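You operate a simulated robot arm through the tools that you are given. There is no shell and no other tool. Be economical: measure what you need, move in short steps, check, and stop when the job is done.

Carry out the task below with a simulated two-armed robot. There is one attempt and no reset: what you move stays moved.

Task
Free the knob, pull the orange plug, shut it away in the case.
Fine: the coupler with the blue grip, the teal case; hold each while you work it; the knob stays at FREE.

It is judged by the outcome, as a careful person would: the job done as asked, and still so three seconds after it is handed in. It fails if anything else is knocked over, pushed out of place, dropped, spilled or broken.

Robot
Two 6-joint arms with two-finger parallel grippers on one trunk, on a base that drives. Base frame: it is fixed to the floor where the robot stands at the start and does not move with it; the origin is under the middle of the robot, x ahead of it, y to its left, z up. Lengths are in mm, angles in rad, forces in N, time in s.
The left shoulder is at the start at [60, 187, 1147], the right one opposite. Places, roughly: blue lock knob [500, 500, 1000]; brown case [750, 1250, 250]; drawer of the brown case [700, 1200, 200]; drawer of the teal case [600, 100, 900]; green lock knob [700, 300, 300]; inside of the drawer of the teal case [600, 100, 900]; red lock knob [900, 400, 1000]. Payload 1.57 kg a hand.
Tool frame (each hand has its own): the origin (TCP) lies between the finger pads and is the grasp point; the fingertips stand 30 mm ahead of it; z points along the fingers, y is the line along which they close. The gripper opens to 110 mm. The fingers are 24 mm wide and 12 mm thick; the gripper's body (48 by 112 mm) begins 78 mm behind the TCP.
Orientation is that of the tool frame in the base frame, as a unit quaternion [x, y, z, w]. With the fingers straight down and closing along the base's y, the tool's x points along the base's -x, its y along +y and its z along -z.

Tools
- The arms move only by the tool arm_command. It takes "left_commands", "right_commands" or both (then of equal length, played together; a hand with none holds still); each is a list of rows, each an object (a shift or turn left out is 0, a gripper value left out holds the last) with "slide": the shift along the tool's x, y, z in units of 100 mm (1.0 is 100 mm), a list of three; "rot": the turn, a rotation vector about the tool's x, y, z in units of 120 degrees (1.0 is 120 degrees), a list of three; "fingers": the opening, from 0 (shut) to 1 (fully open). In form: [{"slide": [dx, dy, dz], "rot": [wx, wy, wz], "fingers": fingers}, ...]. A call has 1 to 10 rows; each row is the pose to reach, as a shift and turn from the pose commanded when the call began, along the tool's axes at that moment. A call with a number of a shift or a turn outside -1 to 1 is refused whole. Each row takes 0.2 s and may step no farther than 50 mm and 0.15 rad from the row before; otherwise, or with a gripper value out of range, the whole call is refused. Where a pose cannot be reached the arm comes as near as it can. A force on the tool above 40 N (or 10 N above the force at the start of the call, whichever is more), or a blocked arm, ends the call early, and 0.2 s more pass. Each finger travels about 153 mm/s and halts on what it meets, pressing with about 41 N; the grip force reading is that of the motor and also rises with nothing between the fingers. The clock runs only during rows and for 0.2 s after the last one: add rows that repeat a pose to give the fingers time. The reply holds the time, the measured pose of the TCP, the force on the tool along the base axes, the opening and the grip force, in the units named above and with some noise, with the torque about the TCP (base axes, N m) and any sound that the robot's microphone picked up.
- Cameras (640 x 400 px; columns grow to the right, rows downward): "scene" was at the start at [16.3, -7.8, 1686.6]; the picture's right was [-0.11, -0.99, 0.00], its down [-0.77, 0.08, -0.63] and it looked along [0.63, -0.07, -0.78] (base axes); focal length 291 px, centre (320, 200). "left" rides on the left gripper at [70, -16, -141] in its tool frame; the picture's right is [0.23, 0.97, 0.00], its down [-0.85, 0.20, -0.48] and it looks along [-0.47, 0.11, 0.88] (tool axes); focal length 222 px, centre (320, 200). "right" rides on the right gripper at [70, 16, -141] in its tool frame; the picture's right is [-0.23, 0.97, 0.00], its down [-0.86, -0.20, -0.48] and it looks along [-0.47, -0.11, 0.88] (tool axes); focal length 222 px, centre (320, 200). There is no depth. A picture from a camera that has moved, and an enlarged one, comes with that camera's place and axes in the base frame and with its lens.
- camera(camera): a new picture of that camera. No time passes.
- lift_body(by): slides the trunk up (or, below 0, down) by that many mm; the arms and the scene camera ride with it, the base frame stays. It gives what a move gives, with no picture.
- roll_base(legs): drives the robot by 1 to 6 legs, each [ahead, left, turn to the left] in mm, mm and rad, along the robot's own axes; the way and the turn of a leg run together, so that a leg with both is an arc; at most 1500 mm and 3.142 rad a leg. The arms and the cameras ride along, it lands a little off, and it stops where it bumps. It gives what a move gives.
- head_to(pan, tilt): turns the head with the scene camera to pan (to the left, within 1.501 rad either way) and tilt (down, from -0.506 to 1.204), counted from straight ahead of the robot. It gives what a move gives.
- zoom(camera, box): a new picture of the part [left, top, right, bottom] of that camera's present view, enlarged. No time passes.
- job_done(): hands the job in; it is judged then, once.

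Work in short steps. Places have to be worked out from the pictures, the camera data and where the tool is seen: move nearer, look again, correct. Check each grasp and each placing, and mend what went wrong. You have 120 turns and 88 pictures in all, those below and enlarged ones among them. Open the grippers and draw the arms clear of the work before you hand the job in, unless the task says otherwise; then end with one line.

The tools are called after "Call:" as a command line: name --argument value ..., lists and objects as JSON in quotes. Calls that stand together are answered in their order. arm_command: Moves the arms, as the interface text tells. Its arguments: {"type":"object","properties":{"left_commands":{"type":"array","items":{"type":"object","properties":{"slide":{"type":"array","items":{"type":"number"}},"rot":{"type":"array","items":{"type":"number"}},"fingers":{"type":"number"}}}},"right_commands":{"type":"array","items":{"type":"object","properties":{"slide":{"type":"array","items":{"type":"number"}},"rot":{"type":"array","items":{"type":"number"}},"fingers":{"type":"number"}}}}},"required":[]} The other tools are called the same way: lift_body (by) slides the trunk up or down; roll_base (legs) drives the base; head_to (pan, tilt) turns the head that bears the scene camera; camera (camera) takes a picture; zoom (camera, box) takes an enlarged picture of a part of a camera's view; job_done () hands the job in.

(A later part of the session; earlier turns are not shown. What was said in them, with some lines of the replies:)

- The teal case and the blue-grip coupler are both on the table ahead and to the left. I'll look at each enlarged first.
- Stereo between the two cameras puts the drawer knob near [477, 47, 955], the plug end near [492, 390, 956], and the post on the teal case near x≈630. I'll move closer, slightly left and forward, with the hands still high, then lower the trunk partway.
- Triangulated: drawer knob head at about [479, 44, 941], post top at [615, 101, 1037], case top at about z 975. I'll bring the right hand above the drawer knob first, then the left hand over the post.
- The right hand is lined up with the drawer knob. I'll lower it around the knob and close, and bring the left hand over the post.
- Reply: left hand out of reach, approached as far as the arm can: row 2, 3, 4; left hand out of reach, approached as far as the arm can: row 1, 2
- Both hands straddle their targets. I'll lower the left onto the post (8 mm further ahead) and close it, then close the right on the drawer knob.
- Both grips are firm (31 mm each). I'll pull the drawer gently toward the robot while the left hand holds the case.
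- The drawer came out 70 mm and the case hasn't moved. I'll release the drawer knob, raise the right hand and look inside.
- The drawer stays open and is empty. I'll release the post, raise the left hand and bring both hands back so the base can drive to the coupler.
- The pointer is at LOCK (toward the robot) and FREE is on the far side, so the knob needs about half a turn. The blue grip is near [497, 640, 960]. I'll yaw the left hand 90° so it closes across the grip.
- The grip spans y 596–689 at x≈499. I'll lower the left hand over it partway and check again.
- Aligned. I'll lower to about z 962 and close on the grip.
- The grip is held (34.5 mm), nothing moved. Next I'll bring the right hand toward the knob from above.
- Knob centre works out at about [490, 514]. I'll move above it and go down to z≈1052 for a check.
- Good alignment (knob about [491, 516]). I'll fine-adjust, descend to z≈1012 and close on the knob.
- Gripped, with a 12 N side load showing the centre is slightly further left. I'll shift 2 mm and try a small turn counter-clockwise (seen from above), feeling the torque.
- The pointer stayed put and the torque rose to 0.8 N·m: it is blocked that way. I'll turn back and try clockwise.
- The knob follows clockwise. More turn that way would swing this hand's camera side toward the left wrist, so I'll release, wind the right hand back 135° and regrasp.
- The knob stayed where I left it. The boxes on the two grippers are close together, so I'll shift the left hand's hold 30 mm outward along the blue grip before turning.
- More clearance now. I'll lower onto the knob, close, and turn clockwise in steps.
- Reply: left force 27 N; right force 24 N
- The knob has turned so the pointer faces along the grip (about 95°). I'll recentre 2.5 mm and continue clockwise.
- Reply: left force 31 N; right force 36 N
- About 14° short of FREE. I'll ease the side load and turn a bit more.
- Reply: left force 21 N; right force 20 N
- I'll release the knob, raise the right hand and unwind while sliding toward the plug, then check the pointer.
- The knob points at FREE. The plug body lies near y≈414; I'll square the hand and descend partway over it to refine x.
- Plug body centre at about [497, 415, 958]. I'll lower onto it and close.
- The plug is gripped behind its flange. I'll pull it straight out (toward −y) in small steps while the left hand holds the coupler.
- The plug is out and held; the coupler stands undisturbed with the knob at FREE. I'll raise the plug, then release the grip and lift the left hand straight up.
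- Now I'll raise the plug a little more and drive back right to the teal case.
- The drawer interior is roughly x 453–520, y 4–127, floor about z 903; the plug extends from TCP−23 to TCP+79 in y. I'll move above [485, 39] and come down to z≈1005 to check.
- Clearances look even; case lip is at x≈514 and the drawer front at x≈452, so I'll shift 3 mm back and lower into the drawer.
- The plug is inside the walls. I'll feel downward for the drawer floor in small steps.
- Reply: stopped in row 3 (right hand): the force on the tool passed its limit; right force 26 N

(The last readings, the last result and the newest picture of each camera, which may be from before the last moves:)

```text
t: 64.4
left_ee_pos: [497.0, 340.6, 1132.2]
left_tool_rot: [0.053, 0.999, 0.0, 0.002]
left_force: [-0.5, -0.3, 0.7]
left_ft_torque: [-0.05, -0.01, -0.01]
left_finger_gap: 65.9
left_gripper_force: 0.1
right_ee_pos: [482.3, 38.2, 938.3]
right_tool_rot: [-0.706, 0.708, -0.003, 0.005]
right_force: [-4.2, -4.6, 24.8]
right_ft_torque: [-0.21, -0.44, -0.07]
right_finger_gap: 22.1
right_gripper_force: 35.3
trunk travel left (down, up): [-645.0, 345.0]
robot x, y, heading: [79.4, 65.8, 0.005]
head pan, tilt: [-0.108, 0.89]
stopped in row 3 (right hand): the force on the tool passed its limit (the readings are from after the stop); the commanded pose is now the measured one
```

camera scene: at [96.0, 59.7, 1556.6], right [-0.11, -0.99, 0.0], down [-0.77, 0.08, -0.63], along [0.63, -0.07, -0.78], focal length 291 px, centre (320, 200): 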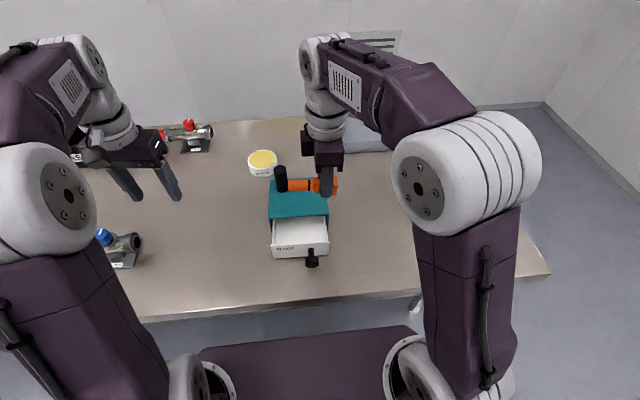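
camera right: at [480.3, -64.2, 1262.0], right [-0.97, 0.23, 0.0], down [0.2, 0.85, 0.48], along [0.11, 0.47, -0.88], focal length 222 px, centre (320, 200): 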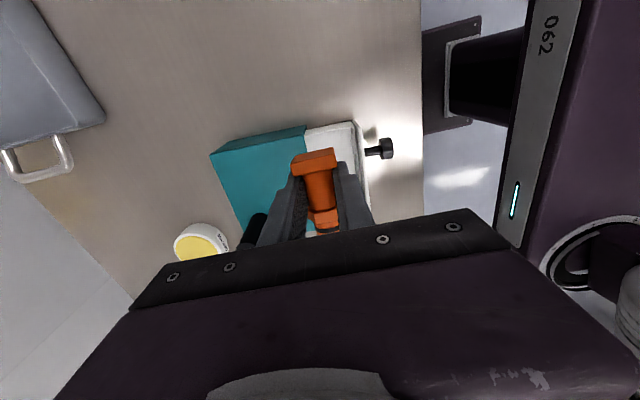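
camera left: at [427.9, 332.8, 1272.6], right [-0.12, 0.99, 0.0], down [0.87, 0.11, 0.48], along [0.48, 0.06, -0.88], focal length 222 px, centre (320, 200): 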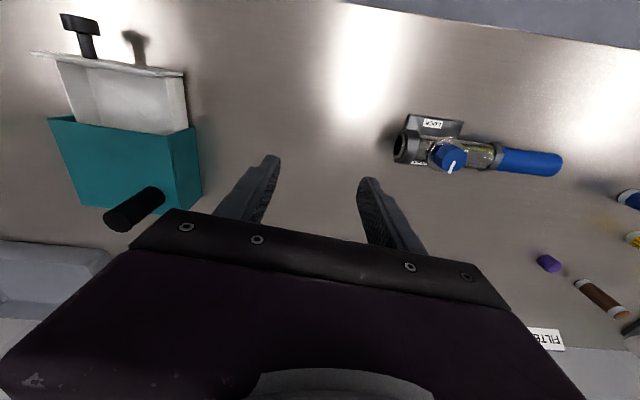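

Floor contact at tip height ≈908. I'll back off slightly, open the fingers just enough, and lift away.

Call:
arm_command --right_commands '[{"slide": [0, 0, -0.01]}, {"slide": [0, 0, -0.01], "fingers": 0.24}, {"slide": [0, 0, -0.01], "fingers": 0.29}, {"slide": [0, 0, -0.01]}, {"slide": [0, 0, -0.2]}, {"slide": [0, 0, -0.5]}, {"slide": [0, 0, -0.9]}, {"slide": [0, 0, -1.0]}]'

Call:
zoom --camera "scene" --box '[250, 150, 360, 280]'

Call:
zoom --camera "right" --box '[200, 80, 440, 230]'

```text
t: 66.2
left_ee_pos: [498.7, 341.0, 1132.4]
left_tool_rot: [0.052, 0.999, 0.0, 0.0]
left_force: [0.2, -0.7, -0.1]
left_ft_torque: [0.01, -0.03, -0.02]
left_finger_gap: 66.2
left_gripper_force: 0.1
right_ee_pos: [485.2, 38.2, 1035.6]
right_tool_rot: [-0.706, 0.709, -0.002, 0.003]
right_force: [-0.3, 0.1, -0.3]
right_ft_torque: [-0.01, 0.01, 0.01]
right_finger_gap: 32.2
right_gripper_force: 0.1
trunk travel left (down, up): [-645.0, 345.0]
robot x, y, heading: [80.9, 65.0, -0.001]
head pan, tilt: [-0.108, 0.89]
```

```text
3.08 times, centred on (305, 215) of scene
camera zoom: at [95.9, 59.2, 1556.6], right [-0.11, -0.99, 0.0], down [-0.77, 0.08, -0.63], along [0.63, -0.07, -0.78], focal length 895 px, centre (366, 154)
```

zoom: 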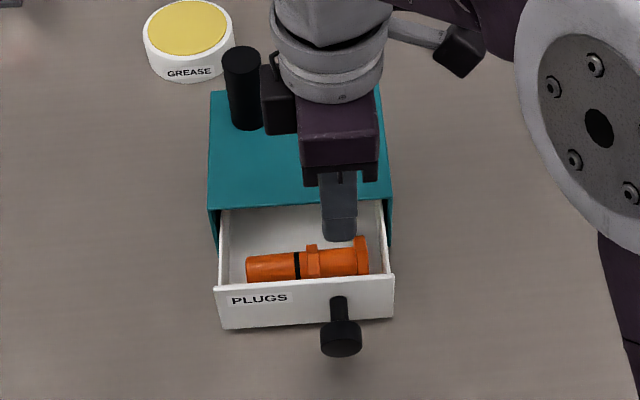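

```text
2.67 times, centred on (320, 155) of right
camera zoom: at [466.9, -31.4, 1178.0], right [-0.97, 0.23, -0.01], down [0.2, 0.85, 0.48], along [0.12, 0.47, -0.88], focal length 592 px, centre (320, 320)
```

zoom: 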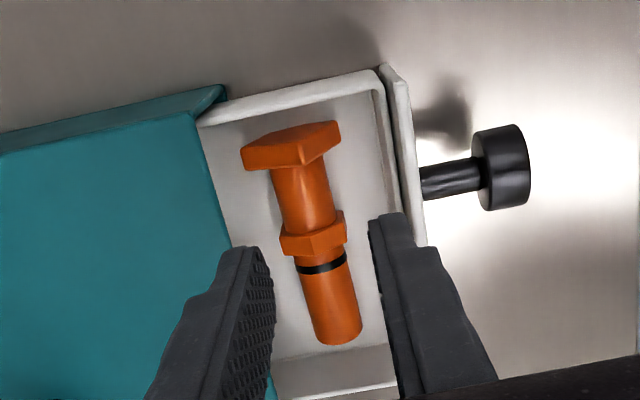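

The plug lies flat inside the drawer, below the rim. I'll raise the right hand and turn it back square, and square the left as well.

Call:
arm_command --right_commands '[{"slide": [0, 0, -0.4]}, {"slide": [0.2, 0.3, -0.6], "rot": [0, 0, 0.07]}, {"slide": [0.4, 0.6, -0.6], "rot": [0, 0, 0.14]}, {"slide": [0.4, 0.7, -0.6], "rot": [0, 0, 0.21]}, {"slide": [0.4, 0.7, -0.6], "rot": [0, 0, 0.28]}, {"slide": [0.4, 0.7, -0.6], "rot": [0, 0, 0.35]}, {"slide": [0.4, 0.7, -0.6], "rot": [0, 0, 0.42]}, {"slide": [0.4, 0.7, -0.6], "rot": [0, 0, 0.49]}, {"slide": [0.4, 0.7, -0.6], "rot": [0, 0, 0.56]}, {"slide": [0.4, 0.7, -0.6], "rot": [0, 0, 0.63]}]' --left_commands '[{"rot": [0, 0, -0.02]}, {"rot": [0, 0, -0.049]}, {"rot": [0, 0, -0.049]}, {"rot": [0, 0, -0.049]}, {"rot": [0, 0, -0.049]}, {"rot": [0, 0, -0.049]}, {"rot": [0, 0, -0.049]}, {"rot": [0, 0, -0.049]}, {"rot": [0, 0, -0.049]}, {"rot": [0, 0, -0.049]}]'

Call:
arm_command --right_commands '[{"rot": [0, 0, 0.06]}, {"rot": [0, 0, 0.12], "fingers": 0.65}, {"rot": [0, 0, 0.12]}]' --left_commands '[{"slide": [0, -0.4, 0]}, {"slide": [0, -0.8, 0], "fingers": 0.8}, {"slide": [0, -1.0, 0]}]'

```text
t: 68.4
left_ee_pos: [499.3, 341.0, 1131.0]
left_tool_rot: [0.001, 1.0, 0.0, 0.0]
left_force: [0.4, -0.1, -0.4]
left_ft_torque: [-0.02, 0.0, -0.02]
left_finger_gap: 66.1
left_gripper_force: 0.2
right_ee_pos: [413.8, -1.6, 1095.8]
right_tool_rot: [-0.122, 0.992, 0.0, 0.003]
right_force: [-0.5, -0.1, 0.0]
right_ft_torque: [0.0, -0.01, 0.0]
right_finger_gap: 31.9
right_gripper_force: 0.0
trunk travel left (down, up): [-645.0, 345.0]
robot x, y, heading: [81.3, 67.3, 0.004]
head pan, tilt: [-0.108, 0.89]
```

```text
t: 69.2
left_ee_pos: [499.9, 239.1, 1131.0]
left_tool_rot: [0.001, 1.0, 0.0, 0.0]
left_force: [0.1, 1.0, 0.5]
left_ft_torque: [0.03, -0.01, 0.01]
left_finger_gap: 87.8
left_gripper_force: 0.0
right_ee_pos: [413.6, -1.1, 1094.5]
right_tool_rot: [0.003, 1.0, 0.001, 0.003]
right_force: [-0.7, -1.0, -0.1]
right_ft_torque: [-0.01, -0.02, 0.0]
right_finger_gap: 71.8
right_gripper_force: 0.1
trunk travel left (down, up): [-645.0, 345.0]
robot x, y, heading: [77.8, 68.1, -0.002]
head pan, tilt: [-0.108, 0.89]
```

Next, the left hand goes over the post and the right hand over the drawer knob.

Call:
arm_command --left_commands '[{"slide": [-0.25, -0.3, 0.2]}, {"slide": [-0.5, -0.6, 0.4]}, {"slide": [-0.75, -0.9, 0.53]}, {"slide": [-1.0, -1.0, 0.53]}, {"slide": [-1.0, -1.0, 0.53]}]' --right_commands '[{"slide": [0, 0.25, 0.2]}, {"slide": [0.02, 0.45, 0.4]}, {"slide": [0.02, 0.45, 0.6]}, {"slide": [0.02, 0.45, 0.8]}, {"slide": [0.02, 0.45, 0.8]}]'

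Call:
arm_command --left_commands '[{"slide": [-0.12, -0.36, 0]}, {"slide": [-0.14, -0.36, 0]}, {"slide": [-0.14, -0.36, 0]}]'

Call:
camera --camera "left"

Call:
camera --camera "right"

```text
t: 70.4
left_ee_pos: [599.4, 139.7, 1079.2]
left_tool_rot: [0.001, 1.0, 0.0, 0.0]
left_force: [0.1, -0.1, -0.3]
left_ft_torque: [0.01, -0.04, 0.02]
left_finger_gap: 88.0
left_gripper_force: 0.1
right_ee_pos: [412.2, 43.4, 1016.3]
right_tool_rot: [0.002, 1.0, 0.001, 0.004]
right_force: [0.1, 0.5, -0.4]
right_ft_torque: [0.02, -0.02, 0.0]
right_finger_gap: 71.6
right_gripper_force: 0.0
trunk travel left (down, up): [-645.0, 345.0]
robot x, y, heading: [77.8, 64.7, 0.002]
head pan, tilt: [-0.108, 0.89]
```

```text
t: 71.2
left_ee_pos: [612.8, 103.6, 1078.5]
left_tool_rot: [0.001, 1.0, 0.0, 0.0]
left_force: [0.2, -0.3, -0.2]
left_ft_torque: [0.03, -0.01, 0.0]
left_finger_gap: 88.1
left_gripper_force: 0.0
right_ee_pos: [411.9, 43.5, 1016.8]
right_tool_rot: [0.001, 1.0, 0.001, 0.003]
right_force: [0.7, 0.0, 0.4]
right_ft_torque: [-0.02, 0.04, 0.01]
right_finger_gap: 71.5
right_gripper_force: 0.1
trunk travel left (down, up): [-645.0, 345.0]
robot x, y, heading: [81.2, 69.9, 0.002]
head pan, tilt: [-0.108, 0.89]
```

```text
22 pictures are left
camera left: at [542.7, 88.3, 1219.3], right [-0.23, 0.97, 0.0], down [0.86, 0.2, 0.48], along [0.47, 0.11, -0.88], focal length 222 px, centre (320, 200)
```

left: 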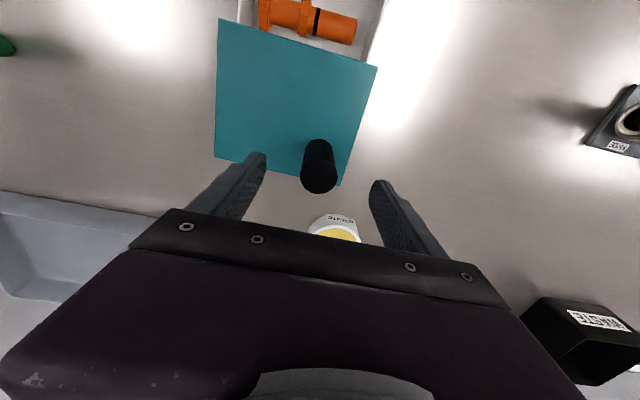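

```text
21 pictures are left
camera right: at [341.7, 60.5, 1157.4], right [0.23, 0.97, 0.0], down [0.85, -0.2, 0.48], along [0.47, -0.11, -0.88], focal length 222 px, centre (320, 200)
```

right: 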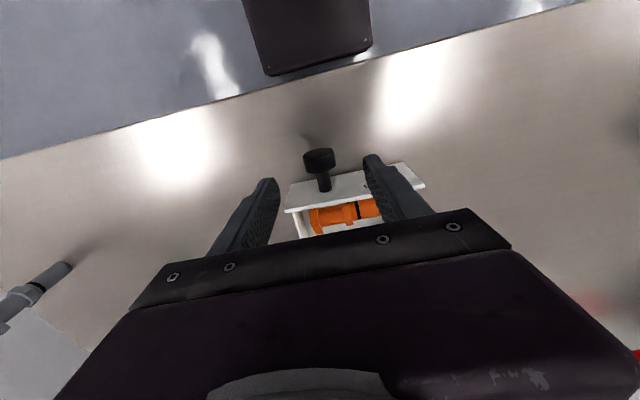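

Both aligned. I'll lower and grip the post first, then the drawer knob.

Call:
arm_command --left_commands '[{"slide": [-0.03, 0, 0.3]}, {"slide": [-0.03, 0, 0.64]}, {"slide": [-0.03, 0, 0.64], "fingers": 0.0}, {"slide": [-0.03, 0, 0.64]}, {"slide": [-0.03, 0, 0.64]}]'

Call:
arm_command --right_commands '[{"slide": [-0.03, 0, 0.35]}, {"slide": [-0.03, 0, 0.67]}, {"slide": [-0.03, 0, 0.67]}, {"slide": [-0.03, 0, 0.67], "fingers": 0.0}, {"slide": [-0.03, 0, 0.67]}, {"slide": [-0.03, 0, 0.67]}]'

```text
t: 72.4
left_ee_pos: [616.8, 104.0, 1013.8]
left_tool_rot: [0.001, 1.0, 0.0, 0.0]
left_force: [-0.6, -1.2, 0.8]
left_ft_torque: [-0.15, 0.01, 0.01]
left_finger_gap: 31.4
left_gripper_force: 39.5
right_ee_pos: [412.7, 45.6, 1015.2]
right_tool_rot: [0.001, 1.0, 0.001, 0.002]
right_force: [-0.8, 0.6, 0.3]
right_ft_torque: [0.0, 0.03, -0.01]
right_finger_gap: 71.4
right_gripper_force: 0.1
trunk travel left (down, up): [-645.0, 345.0]
robot x, y, heading: [78.9, 68.1, 0.002]
head pan, tilt: [-0.108, 0.89]
```

```text
t: 73.8
left_ee_pos: [616.2, 104.6, 1015.0]
left_tool_rot: [0.001, 1.0, 0.0, 0.0]
left_force: [-0.2, 1.0, 0.8]
left_ft_torque: [0.39, 0.15, 0.03]
left_finger_gap: 31.3
left_gripper_force: 40.1
right_ee_pos: [415.2, 44.6, 947.8]
right_tool_rot: [0.003, 1.0, 0.001, 0.003]
right_force: [0.2, -1.3, 0.0]
right_ft_torque: [-0.26, 0.0, -0.35]
right_finger_gap: 30.9
right_gripper_force: 40.5
trunk travel left (down, up): [-645.0, 345.0]
robot x, y, heading: [76.8, 67.0, 0.003]
head pan, tilt: [-0.108, 0.89]
```

Both grips are firm. I'll push the drawer in by about 66 mm.

Call:
arm_command --right_commands '[{"slide": [-0.1, 0, 0]}, {"slide": [-0.2, 0, 0]}, {"slide": [-0.3, 0, 0]}, {"slide": [-0.4, 0, 0]}, {"slide": [-0.5, 0, 0]}, {"slide": [-0.6, 0, 0]}, {"slide": [-0.66, 0, 0]}, {"slide": [-0.66, 0, 0]}]'

Call:
zoom --camera "right" --box '[240, 140, 480, 260]'

```text
t: 75.6
left_ee_pos: [615.3, 104.6, 1013.3]
left_tool_rot: [0.0, 1.0, 0.0, 0.0]
left_force: [1.3, 7.7, 7.6]
left_ft_torque: [0.2, 0.35, -0.37]
left_finger_gap: 31.5
left_gripper_force: 39.9
right_ee_pos: [482.1, 44.1, 949.1]
right_tool_rot: [0.003, 1.0, 0.001, 0.003]
right_force: [-0.3, -7.9, -8.8]
right_ft_torque: [-0.26, 0.86, -0.52]
right_finger_gap: 30.9
right_gripper_force: 39.8
trunk travel left (down, up): [-645.0, 345.0]
robot x, y, heading: [78.8, 66.4, 0.002]
head pan, tilt: [-0.108, 0.89]
```

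```text
2.67 times, centred on (360, 200) of right
camera zoom: at [411.5, 59.8, 1090.5], right [0.23, 0.97, 0.0], down [0.85, -0.2, 0.48], along [0.47, -0.11, -0.88], focal length 592 px, centre (213, 200)
```

zoom: 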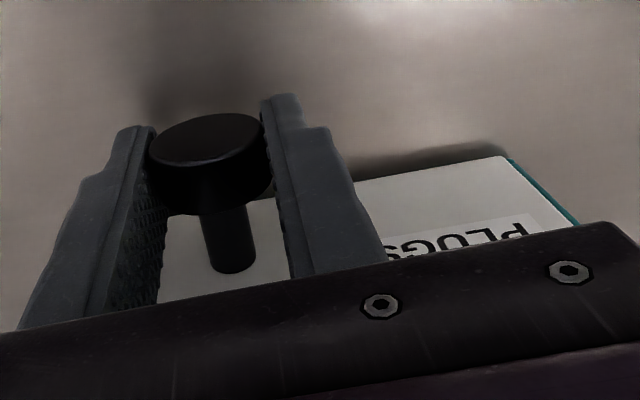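

Nearly closed with no stop felt yet, so I'll push a few more millimetres until it seats.

Call:
arm_command --right_commands '[{"slide": [-0.02, 0, 0]}, {"slide": [-0.04, 0, 0]}, {"slide": [-0.06, 0, 0]}, {"slide": [-0.06, 0, 0]}]'

Call:
zoom --camera "right" --box '[240, 140, 480, 260]'

Call:
zoom --camera "scene" --box '[250, 150, 360, 280]'

```text
t: 76.6
left_ee_pos: [616.8, 105.2, 1012.7]
left_tool_rot: [0.001, 1.0, 0.001, 0.003]
left_force: [22.4, 8.6, -0.4]
left_ft_torque: [0.73, -0.9, 0.28]
left_finger_gap: 31.3
left_gripper_force: 40.0
right_ee_pos: [485.8, 43.3, 948.2]
right_tool_rot: [0.002, 1.0, 0.0, 0.001]
right_force: [-22.2, -9.2, -0.1]
right_ft_torque: [-0.07, -0.46, -0.12]
right_finger_gap: 30.9
right_gripper_force: 39.7
trunk travel left (down, up): [-645.0, 345.0]
robot x, y, heading: [80.8, 66.0, 0.001]
head pan, tilt: [-0.108, 0.89]
```

```text
2.67 times, centred on (360, 200) of right
camera zoom: at [416.9, 59.9, 1090.2], right [0.23, 0.97, 0.0], down [0.85, -0.2, 0.48], along [0.47, -0.11, -0.88], focal length 592 px, centre (213, 200)
```

zoom: 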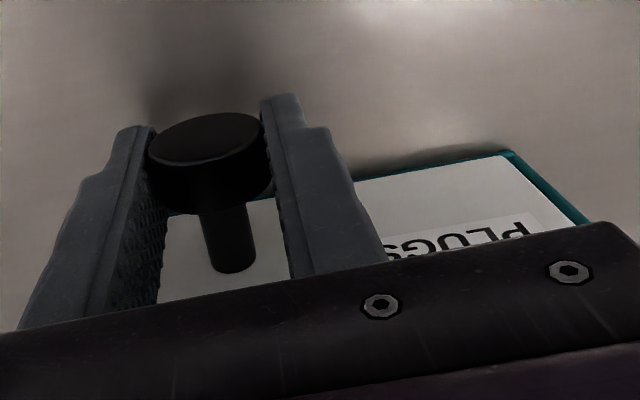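

```text
3.08 times, centred on (305, 215) of scene
camera zoom: at [96.4, 59.1, 1556.6], right [-0.11, -0.99, 0.0], down [-0.77, 0.08, -0.63], along [0.63, -0.07, -0.78], focal length 895 px, centre (366, 154)
```

zoom: 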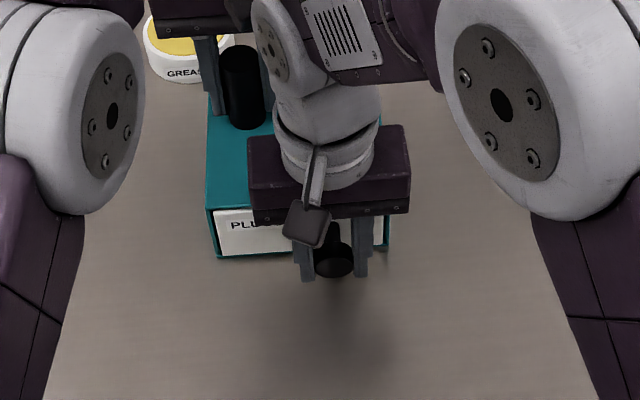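

The drawer hit its stop flush with the case (22 N). I'll relax the push slightly, release the knob and lift the right hand, then release the post.

Call:
arm_command --right_commands '[{"slide": [0.015, 0, 0]}, {"slide": [0.015, 0, 0], "fingers": 0.35}, {"slide": [0.015, 0, 0], "fingers": 0.65}, {"slide": [0.015, 0, 0]}, {"slide": [0.015, 0, -0.4]}, {"slide": [0.1, 0, -0.8]}, {"slide": [0.4, -0.2, -1.0]}, {"slide": [0.7, -0.5, -1.0]}, {"slide": [0.7, -0.9, -1.0]}, {"slide": [0.7, -0.9, -1.0]}]'

Call:
arm_command --left_commands '[{"fingers": 0.35}, {"fingers": 0.7}, {"fingers": 0.7}, {"slide": [0, 0, -0.4]}, {"slide": [0, 0, -0.8]}, {"slide": [0.25, 0.2, -1.0]}, {"slide": [0.5, 0.5, -1.0]}, {"slide": [0.8, 0.8, -1.0]}, {"slide": [1.0, 1.0, -1.0]}, {"slide": [1.0, 1.0, -1.0]}]'

Call:
arm_command --left_commands '[{"slide": [0, 0.4, 0]}, {"slide": [0, 0.8, 0]}, {"slide": [0, 1.0, 0]}, {"slide": [0, 1.0, 0]}]'

Call:
camera --camera "scene"

Call:
zoom --camera "scene" --box '[250, 150, 360, 280]'

Call:
camera --camera "left"

```text
t: 78.8
left_ee_pos: [615.7, 104.0, 1014.6]
left_tool_rot: [0.001, 1.0, 0.0, 0.0]
left_force: [0.7, 0.4, 0.2]
left_ft_torque: [0.18, -0.03, 0.02]
left_finger_gap: 31.4
left_gripper_force: 40.3
right_ee_pos: [415.9, -45.8, 1048.5]
right_tool_rot: [0.001, 1.0, 0.001, 0.003]
right_force: [-0.5, 0.0, -0.3]
right_ft_torque: [-0.02, -0.02, -0.04]
right_finger_gap: 71.9
right_gripper_force: 0.0
trunk travel left (down, up): [-645.0, 345.0]
robot x, y, heading: [77.6, 66.9, -0.002]
head pan, tilt: [-0.108, 0.89]
```

```text
t: 81.0
left_ee_pos: [516.2, 204.7, 1114.2]
left_tool_rot: [0.001, 1.0, 0.0, 0.0]
left_force: [0.1, -0.1, 0.1]
left_ft_torque: [0.03, 0.01, -0.02]
left_finger_gap: 77.0
left_gripper_force: 0.0
left hand out of reach, approached as far as the arm can: row 5
right_ee_pos: [416.6, -45.5, 1047.7]
right_tool_rot: [0.002, 1.0, 0.001, 0.003]
right_force: [-0.1, -0.1, -0.4]
right_ft_torque: [-0.01, 0.01, -0.01]
right_finger_gap: 71.3
right_gripper_force: 0.1
trunk travel left (down, up): [-645.0, 345.0]
robot x, y, heading: [81.1, 67.9, -0.0]
head pan, tilt: [-0.108, 0.89]
```

```text
t: 82.0
left_ee_pos: [517.2, 306.2, 1115.8]
left_tool_rot: [0.001, 1.0, 0.0, 0.0]
left_force: [-0.7, 0.0, -0.2]
left_ft_torque: [0.02, -0.01, -0.01]
left_finger_gap: 76.9
left_gripper_force: 0.0
right_ee_pos: [416.0, -46.2, 1048.7]
right_tool_rot: [0.002, 1.0, 0.001, 0.004]
right_force: [0.7, 0.4, 0.3]
right_ft_torque: [-0.02, 0.01, -0.03]
right_finger_gap: 71.5
right_gripper_force: 0.1
trunk travel left (down, up): [-645.0, 345.0]
robot x, y, heading: [78.5, 63.9, 0.003]
head pan, tilt: [-0.108, 0.89]
```

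```text
17 pictures are left
camera scene: at [95.9, 59.1, 1556.6], right [-0.11, -0.99, 0.0], down [-0.77, 0.08, -0.63], along [0.63, -0.07, -0.78], focal length 291 px, centre (320, 200)
```

scene: 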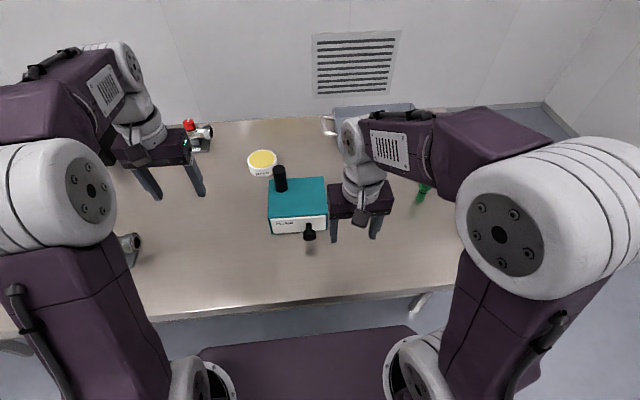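

```text
3.08 times, centred on (305, 215) of scene
camera zoom: at [95.9, 59.1, 1556.6], right [-0.11, -0.99, 0.0], down [-0.77, 0.08, -0.63], along [0.63, -0.07, -0.78], focal length 895 px, centre (366, 154)
```

zoom: 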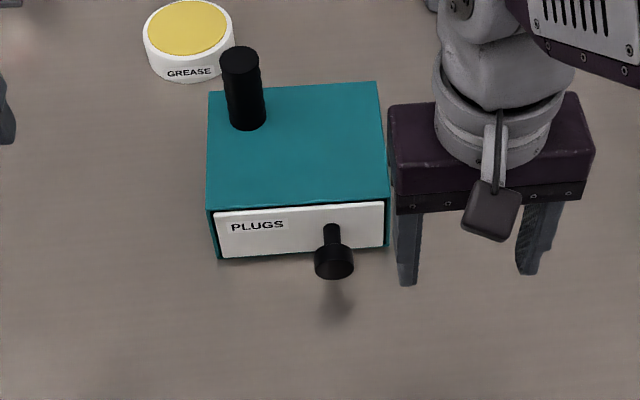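

```text
15 pictures are left
camera left: at [446.3, 290.0, 1255.7], right [-0.23, 0.97, 0.0], down [0.86, 0.2, 0.48], along [0.47, 0.11, -0.88], focal length 222 px, centre (320, 200)
```

left: 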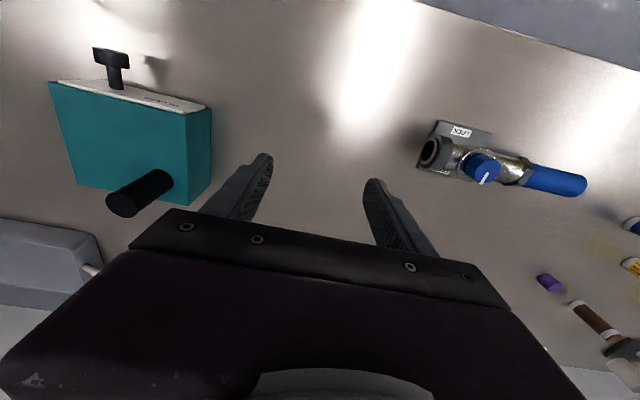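

The drawer is shut and both hands are clear. I'll check the knob once more, enlarged.

Call:
zoom --camera "left" --box '[400, 100, 600, 220]'

Call:
zoom --camera "left" --box '[30, 30, 230, 220]'

```text
3.20 times, centred on (500, 160) of left
camera zoom: at [446.3, 290.0, 1255.7], right [-0.23, 0.97, 0.0], down [0.86, 0.2, 0.48], along [0.47, 0.11, -0.88], focal length 711 px, centre (-256, 328)
```

zoom: 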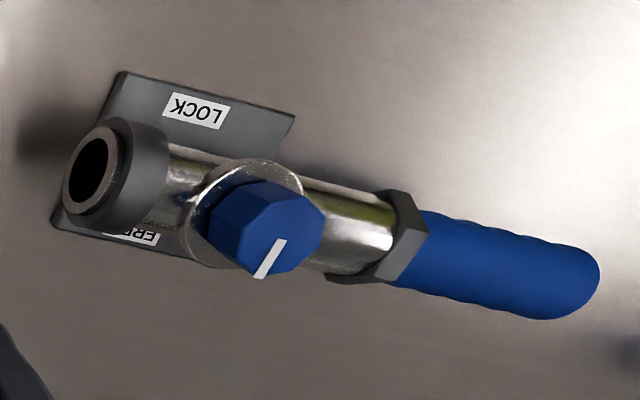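

```text
2.11 times, centred on (130, 125) of left
camera zoom: at [446.3, 290.0, 1255.7], right [-0.23, 0.97, 0.0], down [0.86, 0.2, 0.48], along [0.47, 0.11, -0.88], focal length 468 px, centre (720, 358)
```

zoom: 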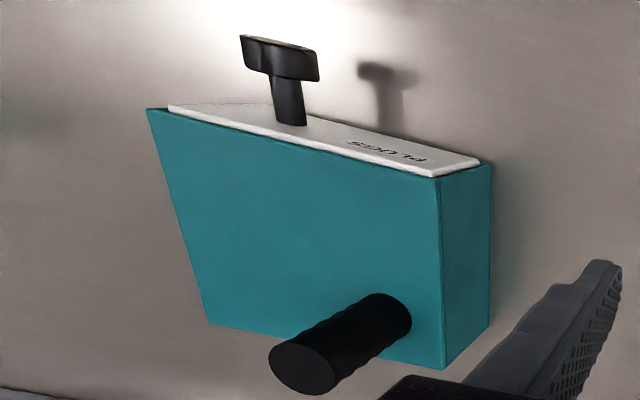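

The knob points at FREE, the coupler and case are upright, the drawer is fully shut with the plug inside, and both grippers are open and clear. Handing in.

Call:
job_done

```text
The job is handed in.
```

The orange plug is out of the blue-grip coupler and shut in the teal case's drawer, the knob is at FREE, and I saw nothing else knocked or moved.
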